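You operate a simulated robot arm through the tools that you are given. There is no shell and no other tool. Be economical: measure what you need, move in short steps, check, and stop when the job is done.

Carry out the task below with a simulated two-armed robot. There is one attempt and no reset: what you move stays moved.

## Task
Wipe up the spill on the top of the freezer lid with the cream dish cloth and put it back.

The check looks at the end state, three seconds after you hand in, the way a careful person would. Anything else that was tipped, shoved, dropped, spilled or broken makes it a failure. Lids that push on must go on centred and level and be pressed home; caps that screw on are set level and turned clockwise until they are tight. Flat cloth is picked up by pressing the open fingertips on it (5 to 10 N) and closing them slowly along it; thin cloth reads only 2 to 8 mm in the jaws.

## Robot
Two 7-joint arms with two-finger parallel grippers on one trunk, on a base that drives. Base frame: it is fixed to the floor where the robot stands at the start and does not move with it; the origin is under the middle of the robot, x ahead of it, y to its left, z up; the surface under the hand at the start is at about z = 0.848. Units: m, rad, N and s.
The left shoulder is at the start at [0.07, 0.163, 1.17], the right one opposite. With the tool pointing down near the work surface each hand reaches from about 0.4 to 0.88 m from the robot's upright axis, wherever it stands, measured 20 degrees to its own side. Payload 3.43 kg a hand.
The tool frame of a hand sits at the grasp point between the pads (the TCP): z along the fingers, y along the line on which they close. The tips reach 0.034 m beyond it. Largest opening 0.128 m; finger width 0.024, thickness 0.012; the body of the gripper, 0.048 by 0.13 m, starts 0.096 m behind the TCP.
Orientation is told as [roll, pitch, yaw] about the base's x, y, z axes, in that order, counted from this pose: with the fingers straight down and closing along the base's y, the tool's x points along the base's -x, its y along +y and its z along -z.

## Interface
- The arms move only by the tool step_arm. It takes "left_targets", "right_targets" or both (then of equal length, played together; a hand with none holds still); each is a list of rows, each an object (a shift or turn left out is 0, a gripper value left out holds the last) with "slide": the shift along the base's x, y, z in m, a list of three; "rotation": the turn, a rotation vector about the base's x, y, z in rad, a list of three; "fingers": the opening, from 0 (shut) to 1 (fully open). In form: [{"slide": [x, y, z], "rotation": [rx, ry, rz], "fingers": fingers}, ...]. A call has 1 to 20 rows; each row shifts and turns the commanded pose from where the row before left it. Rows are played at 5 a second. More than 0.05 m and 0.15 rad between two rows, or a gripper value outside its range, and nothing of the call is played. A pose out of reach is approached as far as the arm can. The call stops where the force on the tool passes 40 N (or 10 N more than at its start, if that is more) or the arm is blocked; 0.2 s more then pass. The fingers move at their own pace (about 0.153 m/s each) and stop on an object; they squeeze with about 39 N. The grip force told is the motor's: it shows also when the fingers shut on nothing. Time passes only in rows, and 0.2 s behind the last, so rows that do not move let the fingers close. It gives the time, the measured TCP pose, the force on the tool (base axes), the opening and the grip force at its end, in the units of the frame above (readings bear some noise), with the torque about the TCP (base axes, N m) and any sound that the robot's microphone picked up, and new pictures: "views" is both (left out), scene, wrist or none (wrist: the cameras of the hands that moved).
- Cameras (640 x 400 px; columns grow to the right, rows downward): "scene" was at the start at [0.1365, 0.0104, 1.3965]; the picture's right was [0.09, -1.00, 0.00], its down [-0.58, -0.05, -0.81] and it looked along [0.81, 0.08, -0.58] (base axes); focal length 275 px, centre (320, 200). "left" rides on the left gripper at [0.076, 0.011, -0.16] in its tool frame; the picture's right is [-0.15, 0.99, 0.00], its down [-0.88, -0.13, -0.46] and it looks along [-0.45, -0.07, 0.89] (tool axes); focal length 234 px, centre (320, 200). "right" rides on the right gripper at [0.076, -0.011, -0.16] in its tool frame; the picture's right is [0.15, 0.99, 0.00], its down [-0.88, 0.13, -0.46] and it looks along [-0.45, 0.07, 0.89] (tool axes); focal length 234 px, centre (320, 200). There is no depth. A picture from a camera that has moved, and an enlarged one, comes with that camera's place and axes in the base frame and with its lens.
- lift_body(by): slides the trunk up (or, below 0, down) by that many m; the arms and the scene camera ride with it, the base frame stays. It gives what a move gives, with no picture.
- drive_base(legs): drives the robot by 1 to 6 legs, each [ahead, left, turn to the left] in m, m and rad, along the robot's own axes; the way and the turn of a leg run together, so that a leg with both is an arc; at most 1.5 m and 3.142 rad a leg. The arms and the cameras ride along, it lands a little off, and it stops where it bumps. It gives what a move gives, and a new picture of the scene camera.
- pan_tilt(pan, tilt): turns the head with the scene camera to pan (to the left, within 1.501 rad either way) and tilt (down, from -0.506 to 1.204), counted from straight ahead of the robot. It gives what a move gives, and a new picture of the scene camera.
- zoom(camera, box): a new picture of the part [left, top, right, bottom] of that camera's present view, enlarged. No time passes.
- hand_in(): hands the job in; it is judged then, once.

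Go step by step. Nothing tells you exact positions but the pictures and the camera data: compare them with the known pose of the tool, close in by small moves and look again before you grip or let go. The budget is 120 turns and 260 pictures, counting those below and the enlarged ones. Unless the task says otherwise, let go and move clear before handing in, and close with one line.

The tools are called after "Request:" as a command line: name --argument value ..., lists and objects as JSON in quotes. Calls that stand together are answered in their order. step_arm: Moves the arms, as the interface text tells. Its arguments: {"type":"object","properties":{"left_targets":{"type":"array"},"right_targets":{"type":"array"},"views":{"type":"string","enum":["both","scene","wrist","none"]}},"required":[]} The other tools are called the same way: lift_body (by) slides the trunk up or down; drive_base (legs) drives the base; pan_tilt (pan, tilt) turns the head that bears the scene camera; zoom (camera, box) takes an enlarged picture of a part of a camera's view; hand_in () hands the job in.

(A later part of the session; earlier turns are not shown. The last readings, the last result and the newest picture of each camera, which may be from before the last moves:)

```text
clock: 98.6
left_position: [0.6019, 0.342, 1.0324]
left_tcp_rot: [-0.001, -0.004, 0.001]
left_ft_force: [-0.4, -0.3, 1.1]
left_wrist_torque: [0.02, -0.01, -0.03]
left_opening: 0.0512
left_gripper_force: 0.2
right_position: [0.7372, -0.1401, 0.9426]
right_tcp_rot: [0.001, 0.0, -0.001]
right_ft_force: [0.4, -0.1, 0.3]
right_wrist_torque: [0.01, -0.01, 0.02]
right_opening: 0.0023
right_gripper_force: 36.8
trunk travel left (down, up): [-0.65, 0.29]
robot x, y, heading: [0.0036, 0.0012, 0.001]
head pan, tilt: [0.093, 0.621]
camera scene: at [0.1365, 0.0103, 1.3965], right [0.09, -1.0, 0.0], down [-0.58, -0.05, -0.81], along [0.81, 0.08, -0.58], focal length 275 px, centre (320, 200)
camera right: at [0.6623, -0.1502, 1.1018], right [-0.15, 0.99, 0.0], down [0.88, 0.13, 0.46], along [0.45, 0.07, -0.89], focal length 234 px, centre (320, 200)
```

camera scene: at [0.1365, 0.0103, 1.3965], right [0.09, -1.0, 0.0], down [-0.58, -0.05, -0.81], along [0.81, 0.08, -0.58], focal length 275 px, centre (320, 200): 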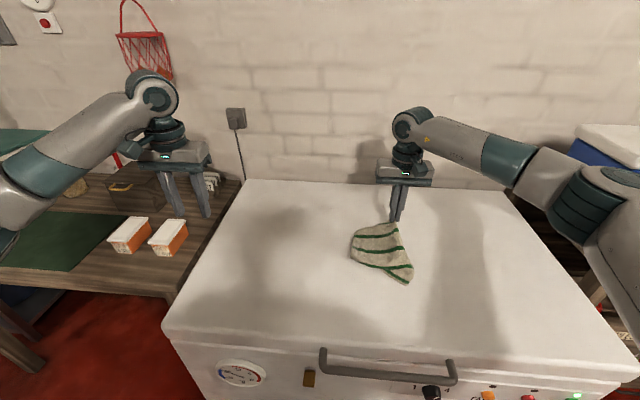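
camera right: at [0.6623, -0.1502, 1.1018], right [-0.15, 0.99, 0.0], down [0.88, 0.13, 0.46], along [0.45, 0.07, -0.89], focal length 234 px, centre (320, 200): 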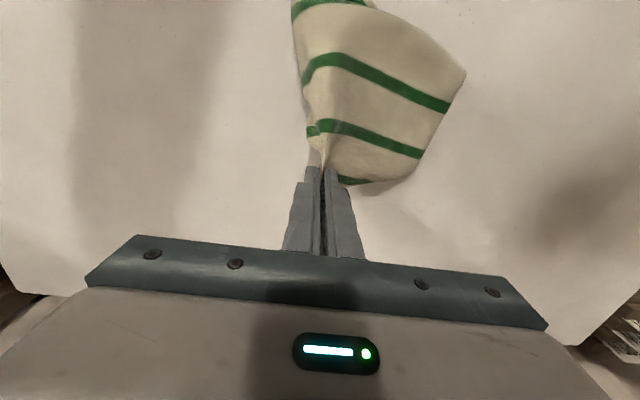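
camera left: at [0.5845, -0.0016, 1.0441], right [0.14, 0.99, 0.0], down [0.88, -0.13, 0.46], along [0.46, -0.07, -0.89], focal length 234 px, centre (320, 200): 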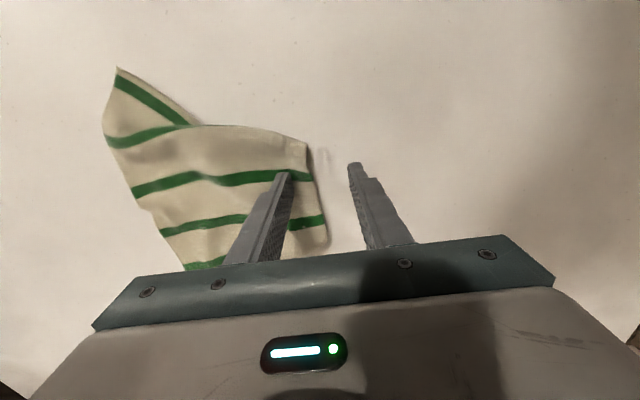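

Gripped. I lift it to hang free above where the near-left corner should lie, (0.56, −0.06).

Request:
step_arm --right_targets '[{"slide": [-0.005, 0, 0.04]}, {"slide": [-0.01, 0.005, 0.04]}, {"slide": [-0.02, 0.01, 0.04]}, {"slide": [-0.03, 0.01, 0.03]}, {"slide": [-0.03, 0.01, 0.03]}, {"slide": [-0.03, 0.01, 0.03]}, {"slide": [-0.03, 0.015, 0.03]}, {"slide": [-0.02, 0.015, 0.02]}, {"slide": [0, 0, 0]}, {"slide": [0, 0, 0]}, {"slide": [0, 0, 0]}]'

```text
clock: 101.0
left_position: [0.6016, 0.341, 1.0323]
left_tcp_rot: [-0.002, -0.005, 0.002]
left_ft_force: [-0.3, 0.4, -0.6]
left_wrist_torque: [-0.01, -0.01, -0.05]
left_opening: 0.0511
left_gripper_force: 0.1
right_position: [0.5622, -0.0658, 1.2033]
right_tcp_rot: [0.001, 0.0, -0.001]
right_ft_force: [0.0, -0.4, 0.6]
right_wrist_torque: [-0.01, 0.0, -0.03]
right_opening: 0.0022
right_gripper_force: 37.1
trunk travel left (down, up): [-0.65, 0.29]
robot x, y, heading: [0.0001, 0.0016, -0.001]
head pan, tilt: [0.093, 0.621]
camera scene: at [0.1365, 0.0103, 1.3965], right [0.09, -1.0, 0.0], down [-0.58, -0.05, -0.81], along [0.81, 0.08, -0.58], focal length 275 px, centre (320, 200)
camera right: at [0.4869, -0.0754, 1.3629], right [-0.15, 0.99, 0.0], down [0.88, 0.13, 0.46], along [0.45, 0.07, -0.89], focal length 234 px, centre (320, 200)
```

scene: 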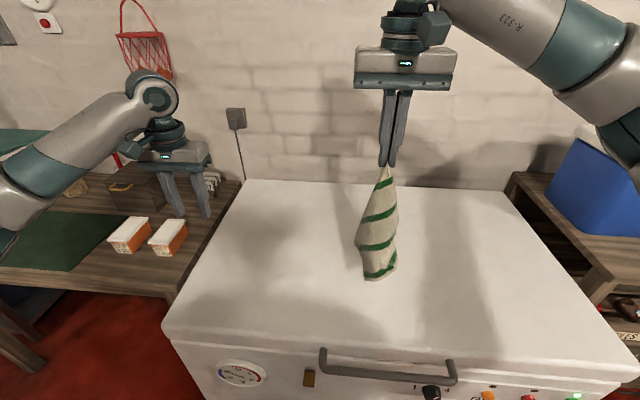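
right: 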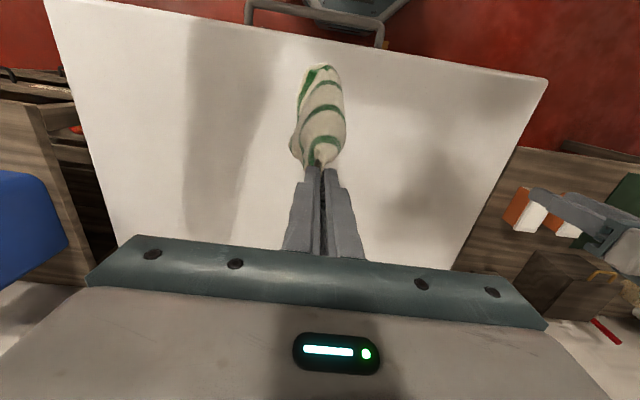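

It hangs as a loose tube about 0.22 m long. I lower until its end touches, then lay it while moving away and to the right.

Request:
step_arm --right_targets '[{"slide": [0, 0, -0.04]}, {"slide": [0, 0, -0.04]}, {"slide": [0, 0, -0.03]}, {"slide": [0.01, -0.01, -0.02]}, {"slide": [0.015, -0.015, -0.02]}, {"slide": [0.015, -0.015, -0.02]}, {"slide": [0.015, -0.015, -0.02]}, {"slide": [0.015, -0.015, -0.02]}, {"slide": [0.015, -0.015, -0.02]}, {"slide": [0.015, -0.015, -0.02]}, {"slide": [0.015, -0.015, -0.02]}, {"slide": [0.015, -0.015, -0.02]}, {"slide": [0.015, -0.015, -0.015]}, {"slide": [0.015, -0.015, -0.007]}, {"slide": [0.01, -0.01, -0.003]}, {"slide": [0, 0, 0]}]'

Request:
zoom --camera "scene" --box '[330, 200, 490, 300]'

```text
clock: 104.4
left_position: [0.6028, 0.3412, 1.0318]
left_tcp_rot: [-0.002, -0.005, 0.003]
left_ft_force: [0.1, -0.1, 0.5]
left_wrist_torque: [0.02, -0.02, -0.01]
left_opening: 0.0512
left_gripper_force: 0.0
right_position: [0.7359, -0.2353, 0.8867]
right_tcp_rot: [0.0, -0.002, 0.0]
right_ft_force: [0.3, -0.1, 0.6]
right_wrist_torque: [0.02, 0.0, -0.01]
right_opening: 0.0024
right_gripper_force: 37.2
trunk travel left (down, up): [-0.65, 0.29]
robot x, y, heading: [0.0003, -0.0012, -0.006]
head pan, tilt: [0.093, 0.621]
camera scene: at [0.1363, 0.0105, 1.3965], right [0.09, -1.0, 0.0], down [-0.58, -0.05, -0.81], along [0.81, 0.08, -0.58], focal length 275 px, centre (320, 200)
camera right: at [0.6598, -0.2453, 1.0457], right [-0.15, 0.99, 0.0], down [0.88, 0.13, 0.46], along [0.45, 0.07, -0.89], focal length 234 px, centre (320, 200)
```

scene: 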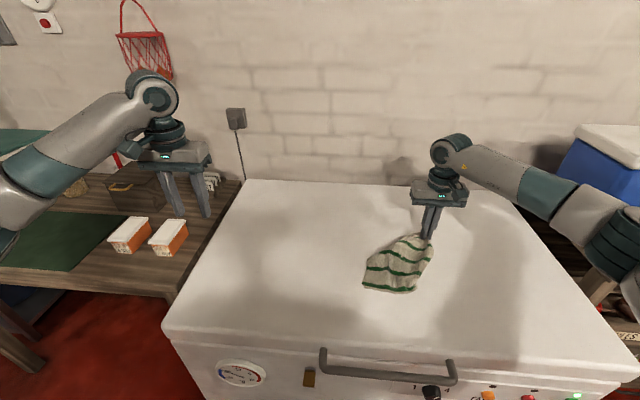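
right: 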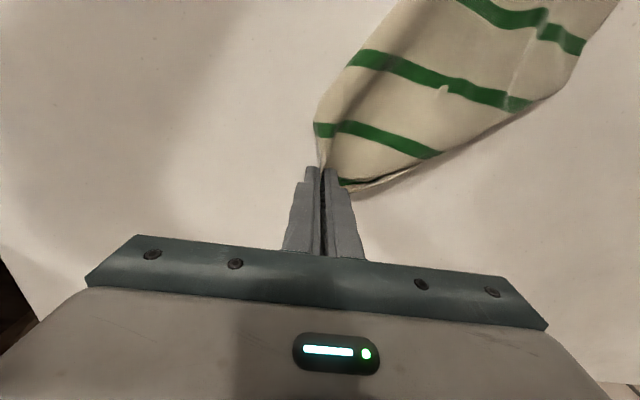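

```text
4.00 times, centred on (410, 250) of scene
camera zoom: at [0.1363, 0.0105, 1.3965], right [0.09, -1.0, 0.0], down [-0.58, -0.05, -0.81], along [0.81, 0.08, -0.58], focal length 1102 px, centre (-40, 0)
```

zoom: 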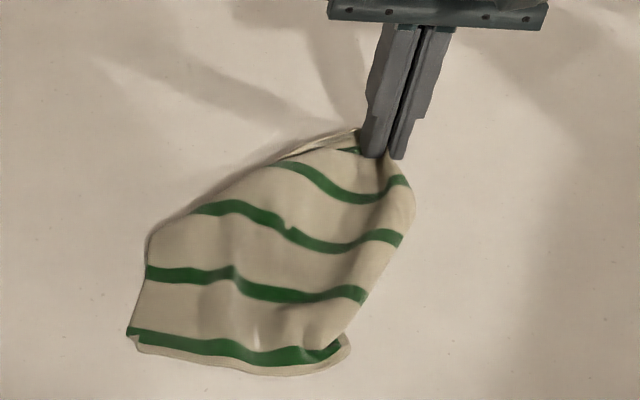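

That is much better: all five stripes show and the near-left corner is about in place. The right edge and far-left corner are still folded under, so I release here and inspect before straightening by short pulls.

Request:
step_arm --right_targets '[{"slide": [0, 0, -0.0025]}, {"fingers": 0.05}, {"fingers": 0.1}, {"fingers": 0.15}, {"fingers": 0.2}, {"fingers": 0.25}, {"fingers": 0.3}, {"slide": [0, 0, 0.01]}, {"slide": [0, 0, 0.03]}, {"slide": [0, -0.02, 0.04]}, {"slide": [0, -0.04, 0.03]}, {"slide": [0, -0.04, 0.03]}, {"slide": [-0.03, -0.03, 0.02]}, {"slide": [-0.03, -0.03, 0]}, {"slide": [0, 0, 0]}]' --views "scene"

Request:
zoom --camera "scene" --box '[330, 210, 490, 310]'

```text
clock: 107.6
left_position: [0.6016, 0.3427, 1.0317]
left_tcp_rot: [-0.001, -0.003, 0.002]
left_ft_force: [0.0, 0.6, 0.6]
left_wrist_torque: [-0.01, 0.05, -0.01]
left_opening: 0.0513
left_gripper_force: 0.1
right_position: [0.675, -0.3924, 1.0448]
right_tcp_rot: [-0.003, 0.002, 0.001]
right_ft_force: [0.3, 0.7, -0.3]
right_wrist_torque: [-0.03, 0.02, -0.02]
right_opening: 0.0383
right_gripper_force: 0.2
trunk travel left (down, up): [-0.65, 0.29]
robot x, y, heading: [0.0002, 0.0008, -0.003]
head pan, tilt: [0.093, 0.621]
camera scene: at [0.1375, 0.0117, 1.3964], right [0.09, -1.0, 0.0], down [-0.58, -0.06, -0.81], along [0.81, 0.07, -0.58], focal length 275 px, centre (320, 200)
```

scene: 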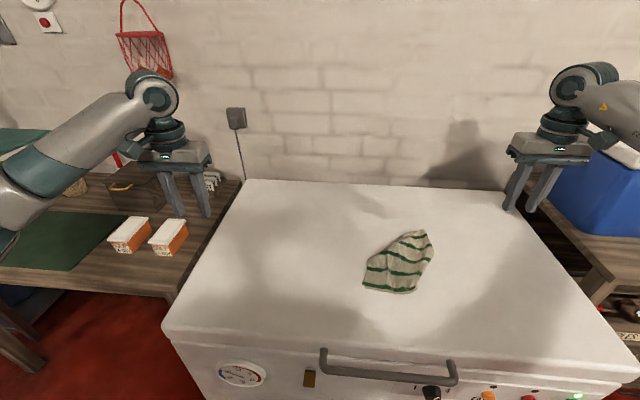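

```text
4.00 times, centred on (410, 260) of scene
camera zoom: at [0.1375, 0.0117, 1.3964], right [0.09, -1.0, 0.0], down [-0.58, -0.06, -0.81], along [0.81, 0.07, -0.58], focal length 1102 px, centre (-40, -40)
```

zoom: 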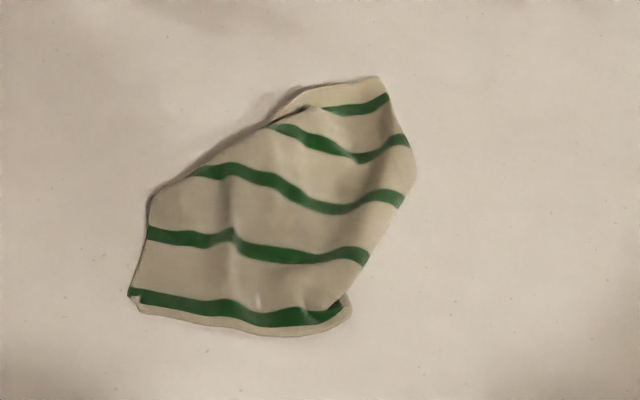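

I pinch the left edge near its near corner with the left hand at about (0.60, −0.095), to pull left and let the under-folded right side open.

Request:
step_arm --left_targets '[{"slide": [0, -0.045, 0], "fingers": 0.3}, {"slide": [0, -0.045, 0]}, {"slide": [0, -0.045, 0]}, {"slide": [0, -0.045, 0]}, {"slide": [0, -0.045, 0]}, {"slide": [0, -0.045, 0]}, {"slide": [0, -0.045, 0]}, {"slide": [0, -0.045, 0]}, {"slide": [0, -0.045, 0]}, {"slide": [0, -0.033, -0.03]}, {"slide": [0, 0, -0.04]}, {"slide": [0, 0, -0.04]}, {"slide": [0, 0, -0.025]}, {"slide": [0, 0, -0.008]}, {"slide": [0, 0, 0]}]' --views "wrist"

```text
clock: 110.8
left_position: [0.6025, -0.0981, 0.8917]
left_tcp_rot: [-0.001, -0.005, 0.001]
left_ft_force: [-0.1, -0.4, -0.3]
left_wrist_torque: [0.0, -0.02, -0.01]
left_opening: 0.0385
left_gripper_force: 0.0
right_position: [0.6746, -0.3938, 1.0435]
right_tcp_rot: [0.002, 0.001, -0.001]
right_ft_force: [0.5, 0.0, 0.7]
right_wrist_torque: [0.02, -0.02, -0.02]
right_opening: 0.0383
right_gripper_force: 0.1
trunk travel left (down, up): [-0.65, 0.29]
robot x, y, heading: [-0.001, 0.0011, 0.001]
head pan, tilt: [0.093, 0.621]
camera left: at [0.5268, -0.0871, 1.051], right [0.14, 0.99, 0.0], down [0.88, -0.13, 0.46], along [0.45, -0.07, -0.89], focal length 234 px, centre (320, 200)
```

left: 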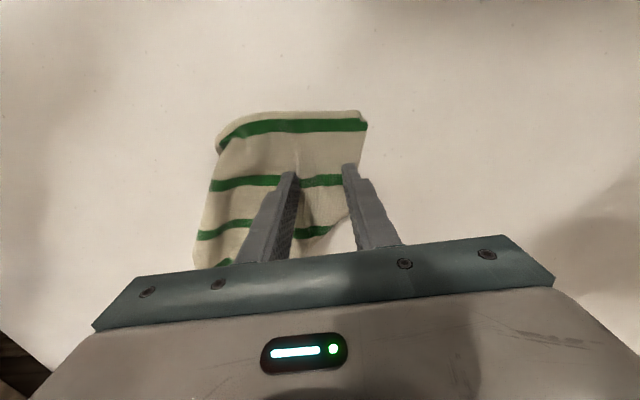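

I shift 1 cm inward and press to contact.

Request:
step_arm --left_targets '[{"slide": [-0.012, -0.008, 0]}, {"slide": [0, 0, -0.004]}, {"slide": [0, 0, -0.002]}, {"slide": [0, 0, -0.0015]}, {"slide": [0, 0, 0]}]' --views "wrist"

```text
clock: 112.0
left_position: [0.5905, -0.1053, 0.8834]
left_tcp_rot: [-0.001, -0.006, 0.003]
left_ft_force: [1.4, 0.6, 6.7]
left_wrist_torque: [0.16, 0.0, -0.03]
left_opening: 0.0386
left_gripper_force: 0.4
right_position: [0.6751, -0.3941, 1.0456]
right_tcp_rot: [-0.001, -0.001, 0.001]
right_ft_force: [-0.2, -0.7, 0.5]
right_wrist_torque: [-0.01, -0.01, 0.02]
right_opening: 0.0384
right_gripper_force: 0.1
trunk travel left (down, up): [-0.65, 0.29]
robot x, y, heading: [0.0006, -0.0047, -0.001]
head pan, tilt: [0.093, 0.621]
camera left: at [0.5139, -0.0935, 1.0432], right [0.14, 0.99, 0.0], down [0.88, -0.13, 0.46], along [0.46, -0.07, -0.89], focal length 234 px, centre (320, 200)
```

left: 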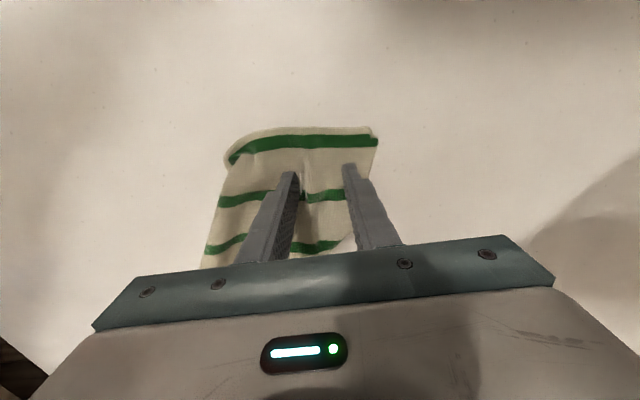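

Contact is 6.7 N. I close slowly and pull left about 9 cm, flat on the lid.

Request:
step_arm --left_targets '[{"fingers": 0.26}, {"fingers": 0.22}, {"fingers": 0.18}, {"fingers": 0.14}, {"fingers": 0.1}, {"fingers": 0.06}, {"fingers": 0.03}, {"fingers": 0.0}, {"fingers": 0.0}, {"fingers": 0.0}, {"slide": [0, 0.01, 0.002]}, {"slide": [0, 0.015, 0.002]}, {"slide": [0, 0.015, 0]}, {"slide": [0, 0.015, 0]}, {"slide": [0, 0.015, 0]}, {"slide": [0, 0.015, 0]}, {"slide": [0, 0.015, 0]}, {"slide": [0, 0, 0]}]'

Request:
zoom --camera "scene" --box '[310, 210, 470, 310]'

```text
clock: 115.8
left_position: [0.5897, -0.0061, 0.8857]
left_tcp_rot: [0.0, -0.004, 0.003]
left_ft_force: [-0.1, -0.2, -0.1]
left_wrist_torque: [0.0, 0.01, -0.01]
left_opening: 0.0023
left_gripper_force: 37.0
right_position: [0.6745, -0.3939, 1.0461]
right_tcp_rot: [-0.002, -0.002, 0.0]
right_ft_force: [0.6, 0.5, -0.2]
right_wrist_torque: [-0.01, -0.03, -0.01]
right_opening: 0.0384
right_gripper_force: 0.1
trunk travel left (down, up): [-0.65, 0.29]
robot x, y, heading: [-0.0017, -0.0012, -0.0]
head pan, tilt: [0.093, 0.621]
camera scene: at [0.1366, 0.0098, 1.3965], right [0.09, -1.0, 0.0], down [-0.58, -0.05, -0.81], along [0.81, 0.08, -0.58], focal length 275 px, centre (320, 200)
camera left: at [0.5144, 0.0049, 1.046], right [0.14, 0.99, 0.0], down [0.88, -0.13, 0.46], along [0.45, -0.07, -0.89], focal length 234 px, centre (320, 200)
```

scene: 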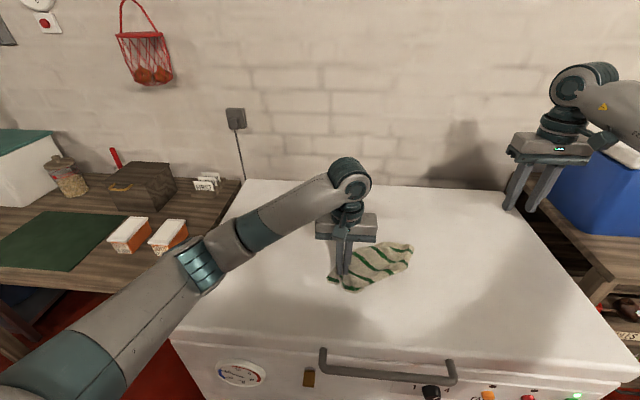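
left: 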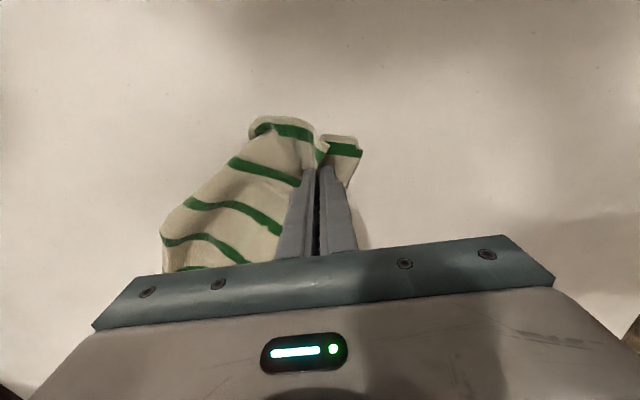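

```text
4.00 times, centred on (390, 260) of scene
camera zoom: at [0.1366, 0.0098, 1.3965], right [0.09, -1.0, 0.0], down [-0.58, -0.05, -0.81], along [0.81, 0.08, -0.58], focal length 1102 px, centre (40, -40)
```

zoom: 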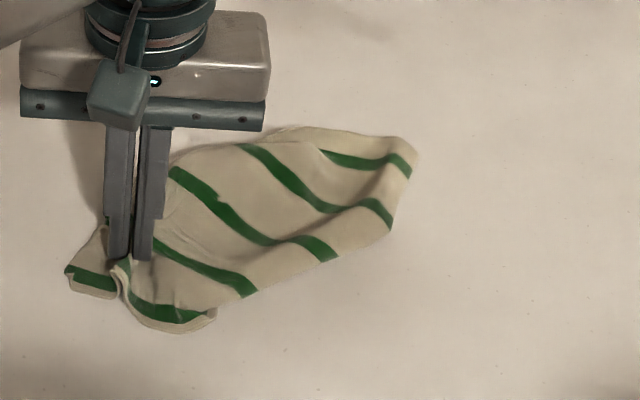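

It rotated rather than unfolded. The flaps are underneath, so I'll lift the cloth and lay it the other way over, so that any flaps end up on top where I can pull them open.

Request:
step_arm --left_targets '[{"slide": [0.005, 0, 0.04]}, {"slide": [0.01, 0.01, 0.04]}, {"slide": [0.01, 0.01, 0.04]}, {"slide": [0.01, 0.01, 0.04]}, {"slide": [0.01, 0.02, 0.04]}, {"slide": [0.01, 0.02, 0.04]}, {"slide": [0.01, 0.02, 0.04]}, {"slide": [0.01, 0.03, 0.02]}, {"slide": [0, 0.03, 0]}, {"slide": [0, 0, 0]}, {"slide": [0, 0, 0]}, {"slide": [0, 0, 0]}]'

Request:
zoom --camera "scene" --box '[240, 130, 400, 230]'

```text
clock: 118.4
left_position: [0.663, 0.1428, 1.1877]
left_tcp_rot: [-0.003, -0.004, 0.003]
left_ft_force: [-0.1, 0.1, -0.2]
left_wrist_torque: [0.03, 0.01, -0.01]
left_opening: 0.0025
left_gripper_force: 37.1
right_position: [0.6744, -0.3942, 1.0443]
right_tcp_rot: [0.002, 0.0, -0.001]
right_ft_force: [-0.3, -0.3, 0.3]
right_wrist_torque: [-0.03, 0.05, 0.0]
right_opening: 0.0384
right_gripper_force: 0.1
trunk travel left (down, up): [-0.65, 0.29]
robot x, y, heading: [-0.0017, 0.002, -0.003]
head pan, tilt: [0.093, 0.621]
camera scene: at [0.1365, 0.0104, 1.3965], right [0.09, -1.0, 0.0], down [-0.58, -0.05, -0.81], along [0.81, 0.08, -0.58], focal length 275 px, centre (320, 200)
camera left: at [0.5863, 0.1547, 1.3466], right [0.14, 0.99, 0.0], down [0.88, -0.13, 0.46], along [0.46, -0.07, -0.89], focal length 234 px, centre (320, 200)
```

scene: 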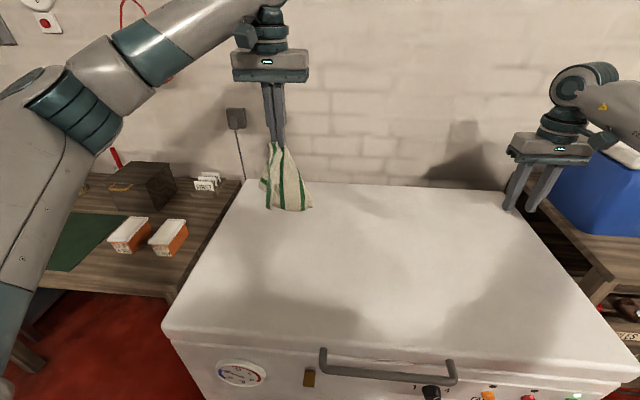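
left: 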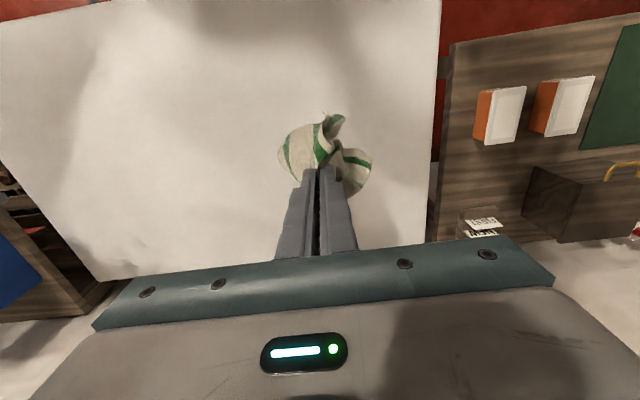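

```text
4.00 times, centred on (320, 180) of scene
camera zoom: at [0.1365, 0.0104, 1.3965], right [0.09, -1.0, 0.0], down [-0.58, -0.05, -0.81], along [0.81, 0.08, -0.58], focal length 1102 px, centre (320, 280)
```

zoom: 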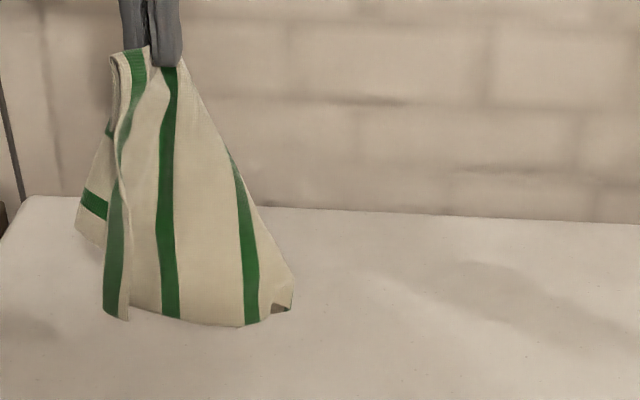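

Nicely, it hangs open like a tent with its hemmed near edge exposed on the left side. I lay it while moving right so that this edge ends on top, with both its corners accessible for a two-handed pick-up.

Request:
step_arm --left_targets '[{"slide": [0, 0, -0.04]}, {"slide": [0, 0, -0.04]}, {"slide": [0, 0, -0.02]}, {"slide": [0, -0.01, -0.02]}, {"slide": [0, -0.015, -0.02]}, {"slide": [0, -0.02, -0.02]}, {"slide": [0, -0.02, -0.02]}, {"slide": [0, -0.02, -0.02]}, {"slide": [0, -0.02, -0.02]}, {"slide": [0, -0.02, -0.02]}, {"slide": [0, -0.02, -0.02]}, {"slide": [0, -0.02, -0.02]}, {"slide": [0, -0.02, -0.015]}, {"slide": [0, -0.01, -0.007]}, {"slide": [0, 0, 0]}]'

Request:
zoom --camera "scene" --box '[250, 200, 410, 300]'

```text
clock: 121.6
left_position: [0.6639, -0.0504, 0.8847]
left_tcp_rot: [-0.002, -0.005, 0.001]
left_ft_force: [0.6, 0.6, 6.7]
left_wrist_torque: [0.08, 0.01, 0.01]
left_opening: 0.0024
left_gripper_force: 36.6
right_position: [0.6752, -0.3949, 1.0437]
right_tcp_rot: [0.0, 0.002, -0.001]
right_ft_force: [-0.3, -0.2, 0.5]
right_wrist_torque: [0.0, -0.01, -0.01]
right_opening: 0.0384
right_gripper_force: 0.0
trunk travel left (down, up): [-0.65, 0.29]
robot x, y, heading: [0.0013, -0.0008, -0.003]
head pan, tilt: [0.093, 0.621]
camera scene: at [0.136, 0.0103, 1.3967], right [0.09, -1.0, 0.0], down [-0.58, -0.05, -0.81], along [0.81, 0.08, -0.58], focal length 275 px, centre (320, 200)
camera left: at [0.5878, -0.0383, 1.0443], right [0.15, 0.99, 0.0], down [0.88, -0.13, 0.46], along [0.46, -0.07, -0.89], focal length 234 px, centre (320, 200)
```

scene: 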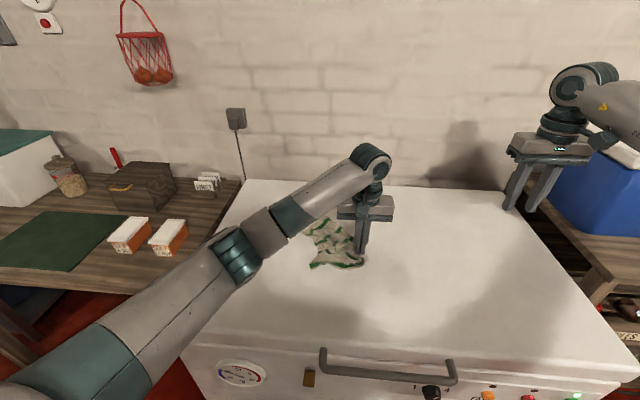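
left: 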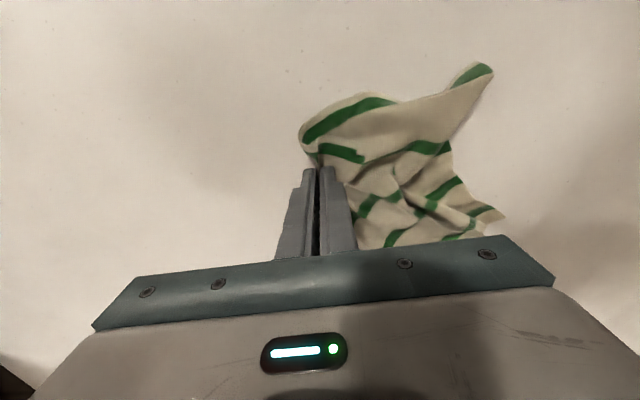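

```text
4.00 times, centred on (330, 250) of scene
camera zoom: at [0.136, 0.0103, 1.3967], right [0.09, -1.0, 0.0], down [-0.58, -0.05, -0.81], along [0.81, 0.08, -0.58], focal length 1102 px, centre (280, 0)
```

zoom: 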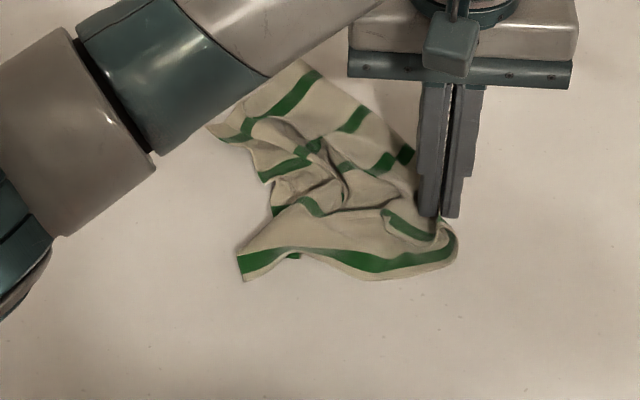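

The near hem is now fully exposed from end to end. I release the left hand, and then pick up the hem's right end with the right hand and its left end with the left hand.

Request:
step_arm --left_targets '[{"slide": [0, 0, 0.002]}, {"fingers": 0.1}, {"fingers": 0.2}, {"fingers": 0.3}, {"slide": [0, 0, 0.02]}, {"slide": [0, 0, 0.04]}, {"slide": [0, 0, 0.05]}, {"slide": [0, 0.045, 0.02]}, {"slide": [0, 0.045, 0.02]}, {"slide": [0, 0.045, 0]}, {"slide": [0, 0.045, 0]}, {"slide": [0, 0.045, 0]}, {"slide": [0, 0.045, 0]}, {"slide": [0, 0.045, 0]}, {"slide": [0, 0, 0]}]' --views "scene"

Request:
zoom --camera "scene" --box '[270, 200, 430, 300]'

```text
clock: 124.8
left_position: [0.6669, 0.2675, 1.0385]
left_tcp_rot: [0.0, -0.003, 0.001]
left_ft_force: [0.0, 0.8, -0.7]
left_wrist_torque: [0.05, 0.01, 0.02]
left_opening: 0.0385
left_gripper_force: 0.1
right_position: [0.6754, -0.3945, 1.0446]
right_tcp_rot: [0.001, 0.0, 0.001]
right_ft_force: [-0.6, -1.0, 0.1]
right_wrist_torque: [0.04, -0.01, -0.01]
right_opening: 0.0385
right_gripper_force: 0.1
trunk travel left (down, up): [-0.65, 0.29]
robot x, y, heading: [-0.0019, -0.002, 0.007]
head pan, tilt: [0.093, 0.621]
camera scene: at [0.1371, 0.0089, 1.3964], right [0.09, -1.0, 0.0], down [-0.58, -0.05, -0.81], along [0.81, 0.08, -0.58], focal length 275 px, centre (320, 200)
```

scene: 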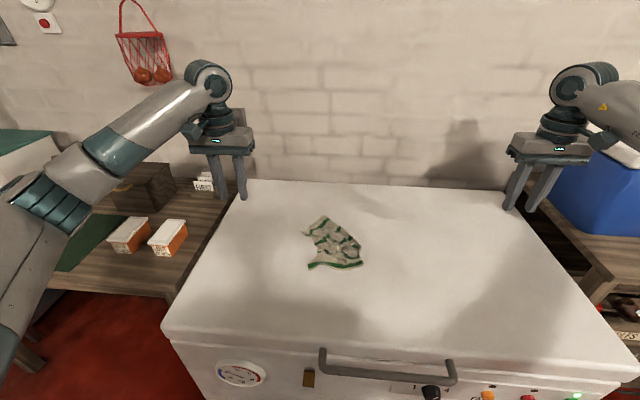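

```text
4.00 times, centred on (350, 250) of scene
camera zoom: at [0.1371, 0.0089, 1.3964], right [0.09, -1.0, 0.0], down [-0.58, -0.05, -0.81], along [0.81, 0.08, -0.58], focal length 1102 px, centre (200, 0)
```

zoom: 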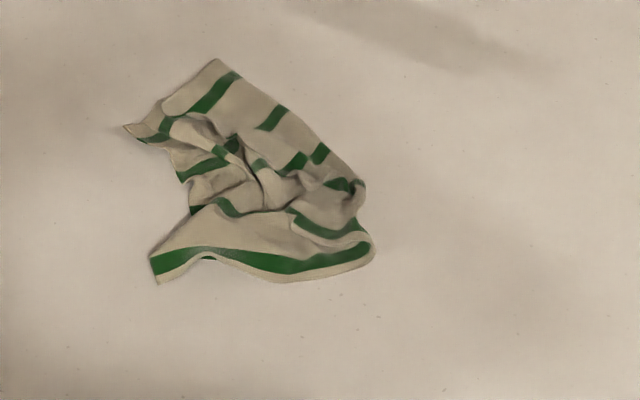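

The hem's left end is at about (0.61, 0.083), and its other end is doubled back at the right. I pinch the left end with the left hand at about (0.622, 0.058).

Request:
step_arm --left_targets '[{"slide": [-0.01, -0.04, 0], "fingers": 0.26}, {"slide": [-0.01, -0.04, 0]}, {"slide": [-0.01, -0.04, 0]}, {"slide": [-0.01, -0.04, 0]}, {"slide": [-0.005, -0.047, 0]}, {"slide": [0, 0, -0.045]}, {"slide": [0, 0, -0.045]}, {"slide": [0, 0, -0.025]}, {"slide": [0, 0, 0]}]' --views "wrist"

```text
clock: 126.8
left_position: [0.6224, 0.0587, 0.9198]
left_tcp_rot: [-0.002, -0.005, 0.003]
left_ft_force: [0.6, 0.3, 0.3]
left_wrist_torque: [0.0, 0.0, -0.01]
left_opening: 0.0334
left_gripper_force: 0.1
right_position: [0.6752, -0.3951, 1.0445]
right_tcp_rot: [0.0, -0.001, 0.0]
right_ft_force: [0.5, 0.6, 0.1]
right_wrist_torque: [0.03, -0.01, 0.03]
right_opening: 0.0384
right_gripper_force: 0.2
trunk travel left (down, up): [-0.65, 0.29]
robot x, y, heading: [0.0018, -0.0014, 0.0]
head pan, tilt: [0.093, 0.621]
camera left: at [0.5458, 0.0692, 1.0807], right [0.14, 0.99, 0.0], down [0.88, -0.13, 0.46], along [0.46, -0.07, -0.89], focal length 234 px, centre (320, 200)
```

left: 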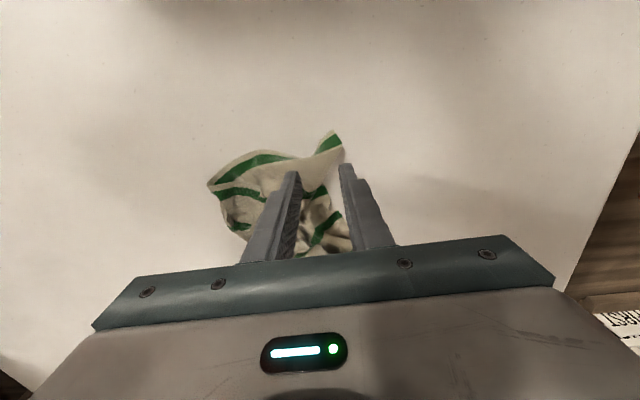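

The corner is around (0.60–0.62, 0.08); I nudge inward slightly and go down.

Request:
step_arm --left_targets '[{"slide": [-0.009, -0.007, -0.02]}, {"slide": [0, 0, -0.008]}, {"slide": [0, 0, -0.003]}, {"slide": [0, 0, -0.003]}, {"slide": [0, 0, -0.0015]}, {"slide": [0, 0, 0]}]' --views "wrist"

```text
clock: 128.2
left_position: [0.6121, 0.0502, 0.8859]
left_tcp_rot: [0.001, -0.005, 0.002]
left_ft_force: [0.9, -1.1, -0.1]
left_wrist_torque: [0.0, 0.02, 0.01]
left_opening: 0.0332
left_gripper_force: 0.1
right_position: [0.6757, -0.3947, 1.0455]
right_tcp_rot: [0.0, 0.0, 0.002]
right_ft_force: [0.9, -0.4, 1.0]
right_wrist_torque: [0.0, 0.0, 0.02]
right_opening: 0.0382
right_gripper_force: 0.2
trunk travel left (down, up): [-0.65, 0.29]
robot x, y, heading: [0.0003, -0.0022, -0.002]
head pan, tilt: [0.093, 0.621]
camera left: at [0.5356, 0.0618, 1.0454], right [0.14, 0.99, 0.0], down [0.88, -0.13, 0.46], along [0.46, -0.07, -0.89], focal length 234 px, centre (320, 200)
```

left: 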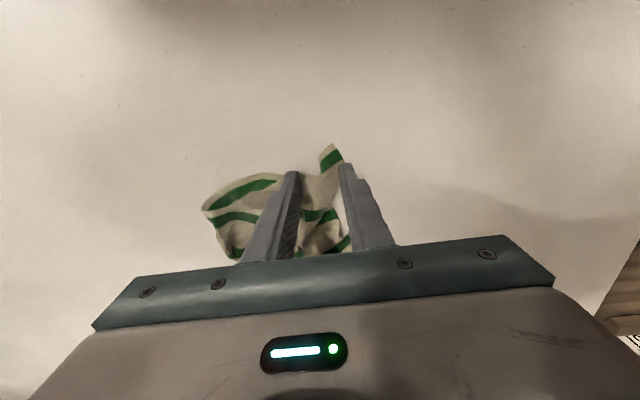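

The left finger is still just off the edge; I shift 12 mm right and 6 mm nearer before pressing.

Request:
step_arm --left_targets '[{"slide": [0, 0, 0.003]}, {"slide": [-0.006, -0.013, 0]}, {"slide": [0, 0, -0.003]}, {"slide": [0, 0, -0.0015]}, {"slide": [0, 0, -0.001]}, {"slide": [0, 0, 0]}]' --views "wrist"

```text
clock: 129.6
left_position: [0.6068, 0.0373, 0.885]
left_tcp_rot: [0.0, -0.007, 0.002]
left_ft_force: [-0.7, 1.2, 7.9]
left_wrist_torque: [-0.1, -0.01, -0.02]
left_opening: 0.0333
left_gripper_force: 0.0
right_position: [0.6745, -0.3937, 1.0457]
right_tcp_rot: [0.001, 0.0, -0.001]
right_ft_force: [0.3, -0.6, -0.6]
right_wrist_torque: [0.03, 0.01, 0.02]
right_opening: 0.0386
right_gripper_force: 0.2
trunk travel left (down, up): [-0.65, 0.29]
robot x, y, heading: [-0.0009, 0.0008, -0.002]
head pan, tilt: [0.093, 0.621]
camera left: at [0.5297, 0.049, 1.0442], right [0.14, 0.99, 0.0], down [0.88, -0.13, 0.46], along [0.46, -0.07, -0.89], focal length 234 px, centre (320, 200)
```

left: 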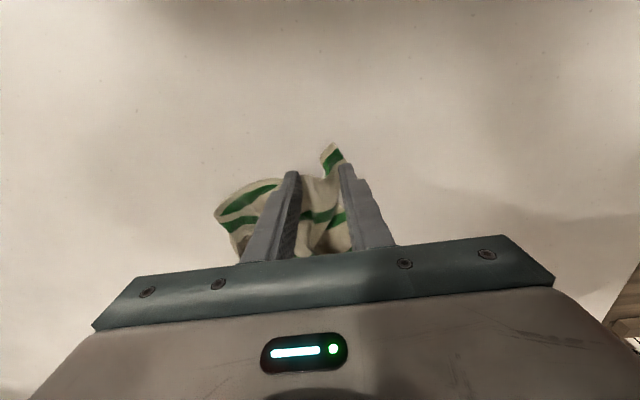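

The corner travelled with the fingertip, so the finger is on the cloth. I close slowly and pull left with a slight lift.

Request:
step_arm --left_targets '[{"fingers": 0.22}, {"fingers": 0.18}, {"fingers": 0.14}, {"fingers": 0.1}, {"fingers": 0.06}, {"fingers": 0.03}, {"fingers": 0.0}, {"fingers": 0.0}, {"fingers": 0.0}, {"slide": [0, 0.005, 0.01]}, {"slide": [0, 0.015, 0]}, {"slide": [0, 0.015, 0]}, {"slide": [0, 0.015, 0]}, {"slide": [0, 0.015, 0]}, {"slide": [0, 0.015, 0]}, {"slide": [0, 0.015, 0]}, {"slide": [0, 0.015, 0]}, {"slide": [0, 0, 0]}]'

Request:
zoom --camera "scene" --box '[250, 200, 410, 300]'

```text
clock: 133.4
left_position: [0.6069, 0.1489, 0.8932]
left_tcp_rot: [0.001, -0.007, 0.002]
left_ft_force: [-1.6, 0.6, 0.2]
left_wrist_torque: [0.0, -0.03, -0.01]
left_opening: 0.0034
left_gripper_force: 37.8
right_position: [0.6752, -0.3938, 1.0435]
right_tcp_rot: [0.0, 0.002, 0.0]
right_ft_force: [0.6, -0.1, 0.4]
right_wrist_torque: [0.04, -0.01, 0.02]
right_opening: 0.0384
right_gripper_force: 0.1
trunk travel left (down, up): [-0.65, 0.29]
robot x, y, heading: [-0.0036, 0.0006, 0.002]
head pan, tilt: [0.093, 0.621]
camera scene: at [0.1366, 0.0099, 1.3965], right [0.09, -1.0, 0.0], down [-0.58, -0.05, -0.81], along [0.81, 0.08, -0.58], focal length 275 px, centre (320, 200)
camera left: at [0.5306, 0.1595, 1.053], right [0.15, 0.99, 0.0], down [0.88, -0.13, 0.46], along [0.45, -0.07, -0.89], focal length 234 px, centre (320, 200)
```

scene: 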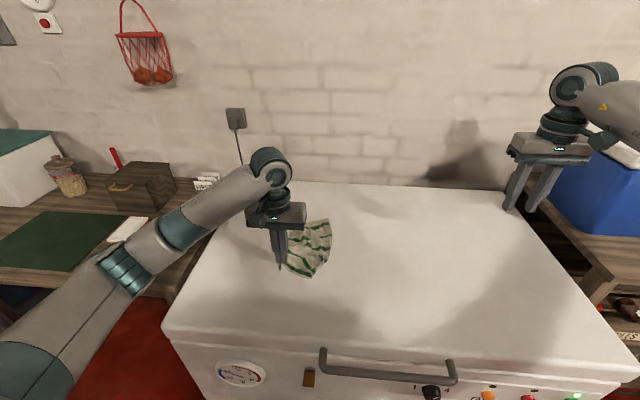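
left: 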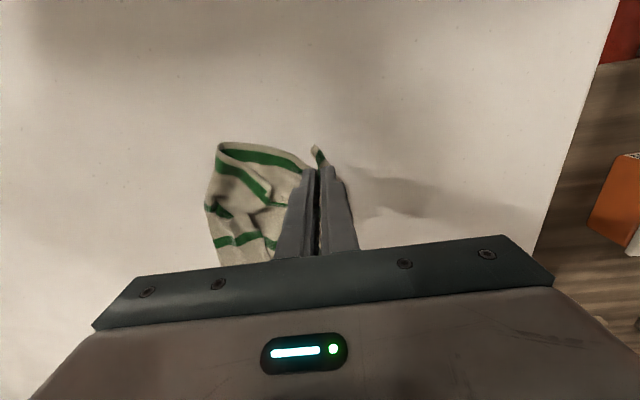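

```text
4.00 times, centred on (330, 250) of scene
camera zoom: at [0.1366, 0.0099, 1.3965], right [0.09, -1.0, 0.0], down [-0.58, -0.05, -0.81], along [0.81, 0.08, -0.58], focal length 1102 px, centre (280, 0)
```

zoom: 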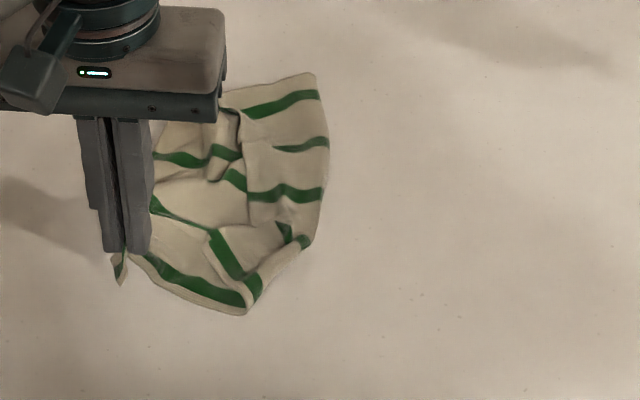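

The other hem corner is doubled on top, too close to the left gripper to reach. I lift again by this corner so the fold drops out, and look at how it hangs.

Request:
step_arm --left_targets '[{"slide": [0, 0, 0.04]}, {"slide": [0.005, -0.01, 0.04]}, {"slide": [0.01, -0.01, 0.04]}, {"slide": [0.01, -0.02, 0.04]}, {"slide": [0.01, -0.02, 0.04]}, {"slide": [0.01, -0.02, 0.04]}, {"slide": [0.01, -0.02, 0.04]}, {"slide": [0, 0, 0]}, {"slide": [0, 0, 0]}, {"slide": [0, 0, 0]}]'

Request:
zoom --camera "scene" --box '[260, 140, 420, 240]'

```text
clock: 135.6
left_position: [0.6621, 0.0494, 1.1769]
left_tcp_rot: [0.0, -0.006, 0.001]
left_ft_force: [1.1, 0.5, 1.4]
left_wrist_torque: [0.03, 0.03, -0.02]
left_opening: 0.0029
left_gripper_force: 37.6
right_position: [0.6749, -0.3941, 1.0452]
right_tcp_rot: [0.0, 0.0, -0.001]
right_ft_force: [-0.6, 0.1, 0.0]
right_wrist_torque: [0.02, -0.04, 0.03]
right_opening: 0.0385
right_gripper_force: 0.0
trunk travel left (down, up): [-0.65, 0.29]
robot x, y, heading: [0.0015, -0.0009, -0.0]
head pan, tilt: [0.093, 0.621]
camera scene: at [0.1366, 0.01, 1.3965], right [0.09, -1.0, 0.0], down [-0.58, -0.05, -0.81], along [0.81, 0.08, -0.58], focal length 275 px, centre (320, 200)
camera left: at [0.5868, 0.06, 1.3366], right [0.15, 0.99, 0.0], down [0.88, -0.13, 0.46], along [0.45, -0.07, -0.89], focal length 234 px, centre (320, 200)
```

scene: 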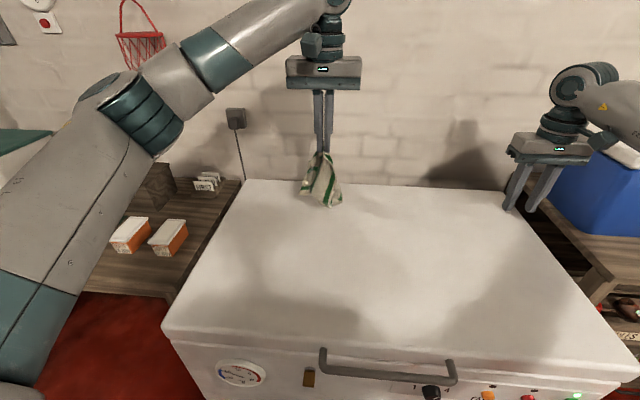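
left: 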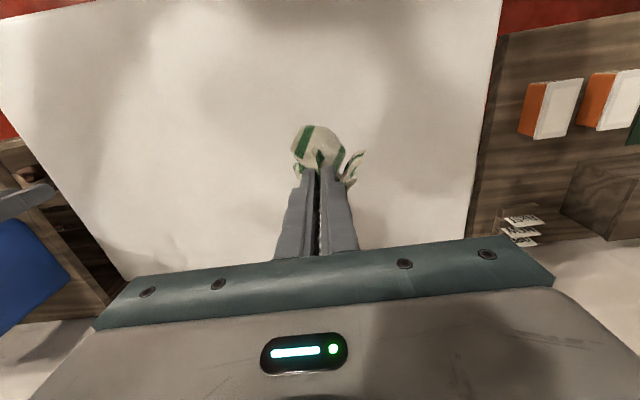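

```text
4.00 times, centred on (340, 190) of scene
camera zoom: at [0.1366, 0.01, 1.3965], right [0.09, -1.0, 0.0], down [-0.58, -0.05, -0.81], along [0.81, 0.08, -0.58], focal length 1102 px, centre (240, 240)
```

zoom: 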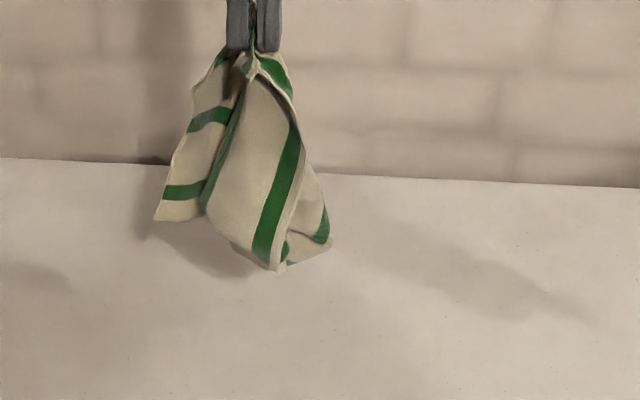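

The hem now hangs at the front right with its other corner at the bottom. I carry it right and lay it while moving left, so the hem lies on top with that corner at the right.

Request:
step_arm --left_targets '[{"slide": [0, -0.03, 0]}, {"slide": [0, -0.04, 0]}, {"slide": [0, -0.04, 0]}, {"slide": [0, -0.02, 0]}, {"slide": [0, 0, 0]}, {"slide": [0, 0, -0.04]}, {"slide": [0, 0, -0.04]}, {"slide": [0, 0, -0.02]}, {"slide": [0, 0.015, -0.02]}, {"slide": [0, 0.02, -0.02]}, {"slide": [0, 0.02, -0.02]}, {"slide": [0, 0.02, -0.02]}, {"slide": [0, 0.02, -0.02]}, {"slide": [0, 0.02, -0.02]}, {"slide": [0, 0.02, -0.02]}, {"slide": [0, 0.02, -0.02]}, {"slide": [0, 0.02, -0.015]}, {"slide": [0, 0.02, -0.01]}, {"slide": [0, 0.01, -0.004]}, {"slide": [0, 0, 0]}]'

Request:
zoom --camera "scene" --box '[270, 200, 430, 300]'

```text
clock: 139.8
left_position: [0.6633, 0.1232, 0.8843]
left_tcp_rot: [-0.002, -0.005, 0.003]
left_ft_force: [1.0, -0.6, 3.0]
left_wrist_torque: [-0.02, -0.04, 0.02]
left_opening: 0.0033
left_gripper_force: 37.7
right_position: [0.6749, -0.3934, 1.0446]
right_tcp_rot: [0.0, -0.001, -0.001]
right_ft_force: [-0.7, 0.5, 0.9]
right_wrist_torque: [0.02, 0.0, -0.02]
right_opening: 0.0384
right_gripper_force: 0.1
trunk travel left (down, up): [-0.65, 0.29]
robot x, y, heading: [0.0, -0.0046, -0.002]
head pan, tilt: [0.093, 0.621]
camera scene: at [0.1363, 0.01, 1.3966], right [0.09, -1.0, 0.0], down [-0.58, -0.05, -0.81], along [0.81, 0.08, -0.58], focal length 275 px, centre (320, 200)
camera left: at [0.5864, 0.133, 1.0443], right [0.14, 0.99, 0.0], down [0.88, -0.13, 0.46], along [0.46, -0.07, -0.89], focal length 234 px, centre (320, 200)
```

scene: 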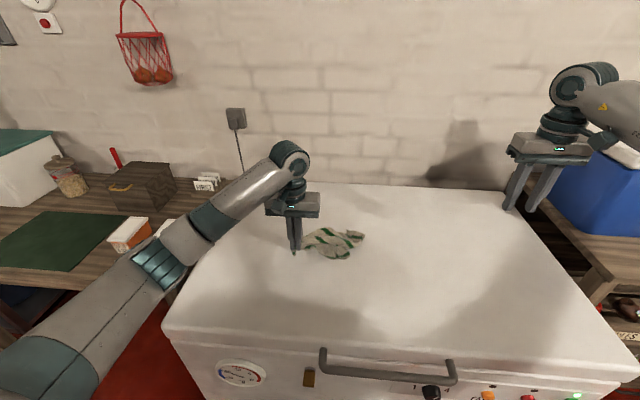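
left: 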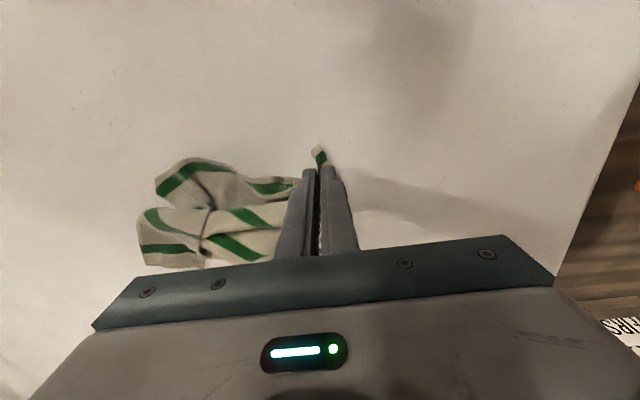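

```text
4.00 times, centred on (350, 250) of scene
camera zoom: at [0.1363, 0.01, 1.3966], right [0.09, -1.0, 0.0], down [-0.58, -0.05, -0.81], along [0.81, 0.08, -0.58], focal length 1102 px, centre (200, 0)
```

zoom: 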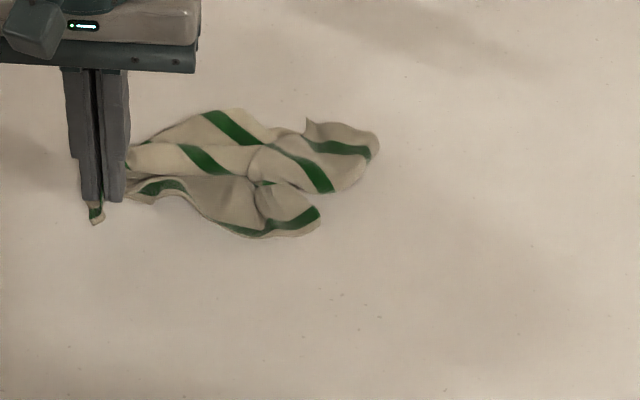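

The hem's free corner is now at the lobe's right end, about (0.65, −0.01). The two grippers would be close side by side, so I turn the right hand 90° so it closes along x, and bring it in.

Request:
step_arm --right_targets '[{"slide": [0, 0.03, 0], "rotation": [0, 0, 0.143], "fingers": 0.22}, {"slide": [0, 0.03, 0], "rotation": [0, 0, 0.143]}, {"slide": [0, 0.03, 0], "rotation": [0, 0, 0.143]}, {"slide": [0, 0.03, 0], "rotation": [0, 0, 0.143]}, {"slide": [0, 0.03, 0], "rotation": [0, 0, 0.143]}, {"slide": [0, 0.03, 0], "rotation": [0, 0, 0.143]}, {"slide": [0, 0.03, 0], "rotation": [0, 0, 0.143]}, {"slide": [0, 0.03, 0], "rotation": [0, 0, 0.143]}, {"slide": [0, 0.03, 0], "rotation": [0, 0, 0.143]}, {"slide": [-0.006, 0.03, 0], "rotation": [0, 0, 0.143]}, {"slide": [-0.006, 0.03, 0], "rotation": [0, 0, 0.14]}, {"slide": [0, 0.03, 0]}, {"slide": [0, 0.025, -0.03]}, {"slide": [0, 0, -0.045]}, {"slide": [0, 0, -0.03]}, {"slide": [0, 0, 0]}]'

```text
clock: 143.2
left_position: [0.6613, 0.1225, 0.884]
left_tcp_rot: [-0.003, -0.006, 0.002]
left_ft_force: [-1.1, -0.1, 5.8]
left_wrist_torque: [-0.05, -0.03, -0.04]
left_opening: 0.0031
left_gripper_force: 37.8
right_position: [0.6595, -0.1875, 0.9419]
right_tcp_rot: [-0.011, -0.052, 0.752]
right_ft_force: [0.7, -0.1, 0.2]
right_wrist_torque: [-0.01, 0.05, 0.04]
right_opening: 0.0281
right_gripper_force: 0.1
right hand out of reach, approached as far as the arm can: row 6, 7, 8, 9, 10, 11
trunk travel left (down, up): [-0.65, 0.29]
robot x, y, heading: [-0.0021, -0.0006, -0.003]
head pan, tilt: [0.093, 0.621]
camera scene: at [0.1358, 0.0101, 1.3966], right [0.09, -1.0, 0.0], down [-0.58, -0.05, -0.81], along [0.81, 0.08, -0.58], focal length 275 px, centre (320, 200)
camera right: at [0.6052, -0.25, 1.098], right [-0.78, 0.62, -0.02], down [0.53, 0.68, 0.5], along [0.32, 0.38, -0.87], focal length 234 px, centre (320, 200)
```

scene: 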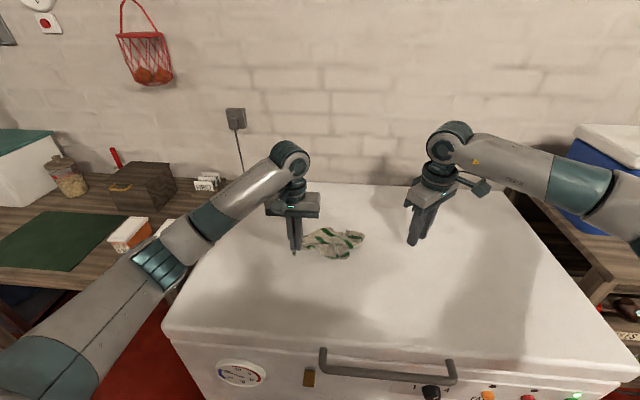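
right: 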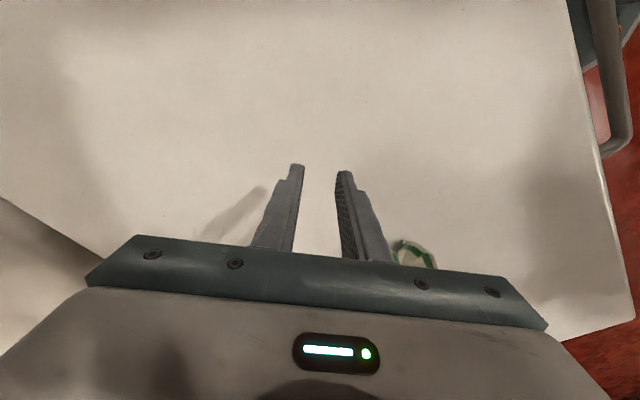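

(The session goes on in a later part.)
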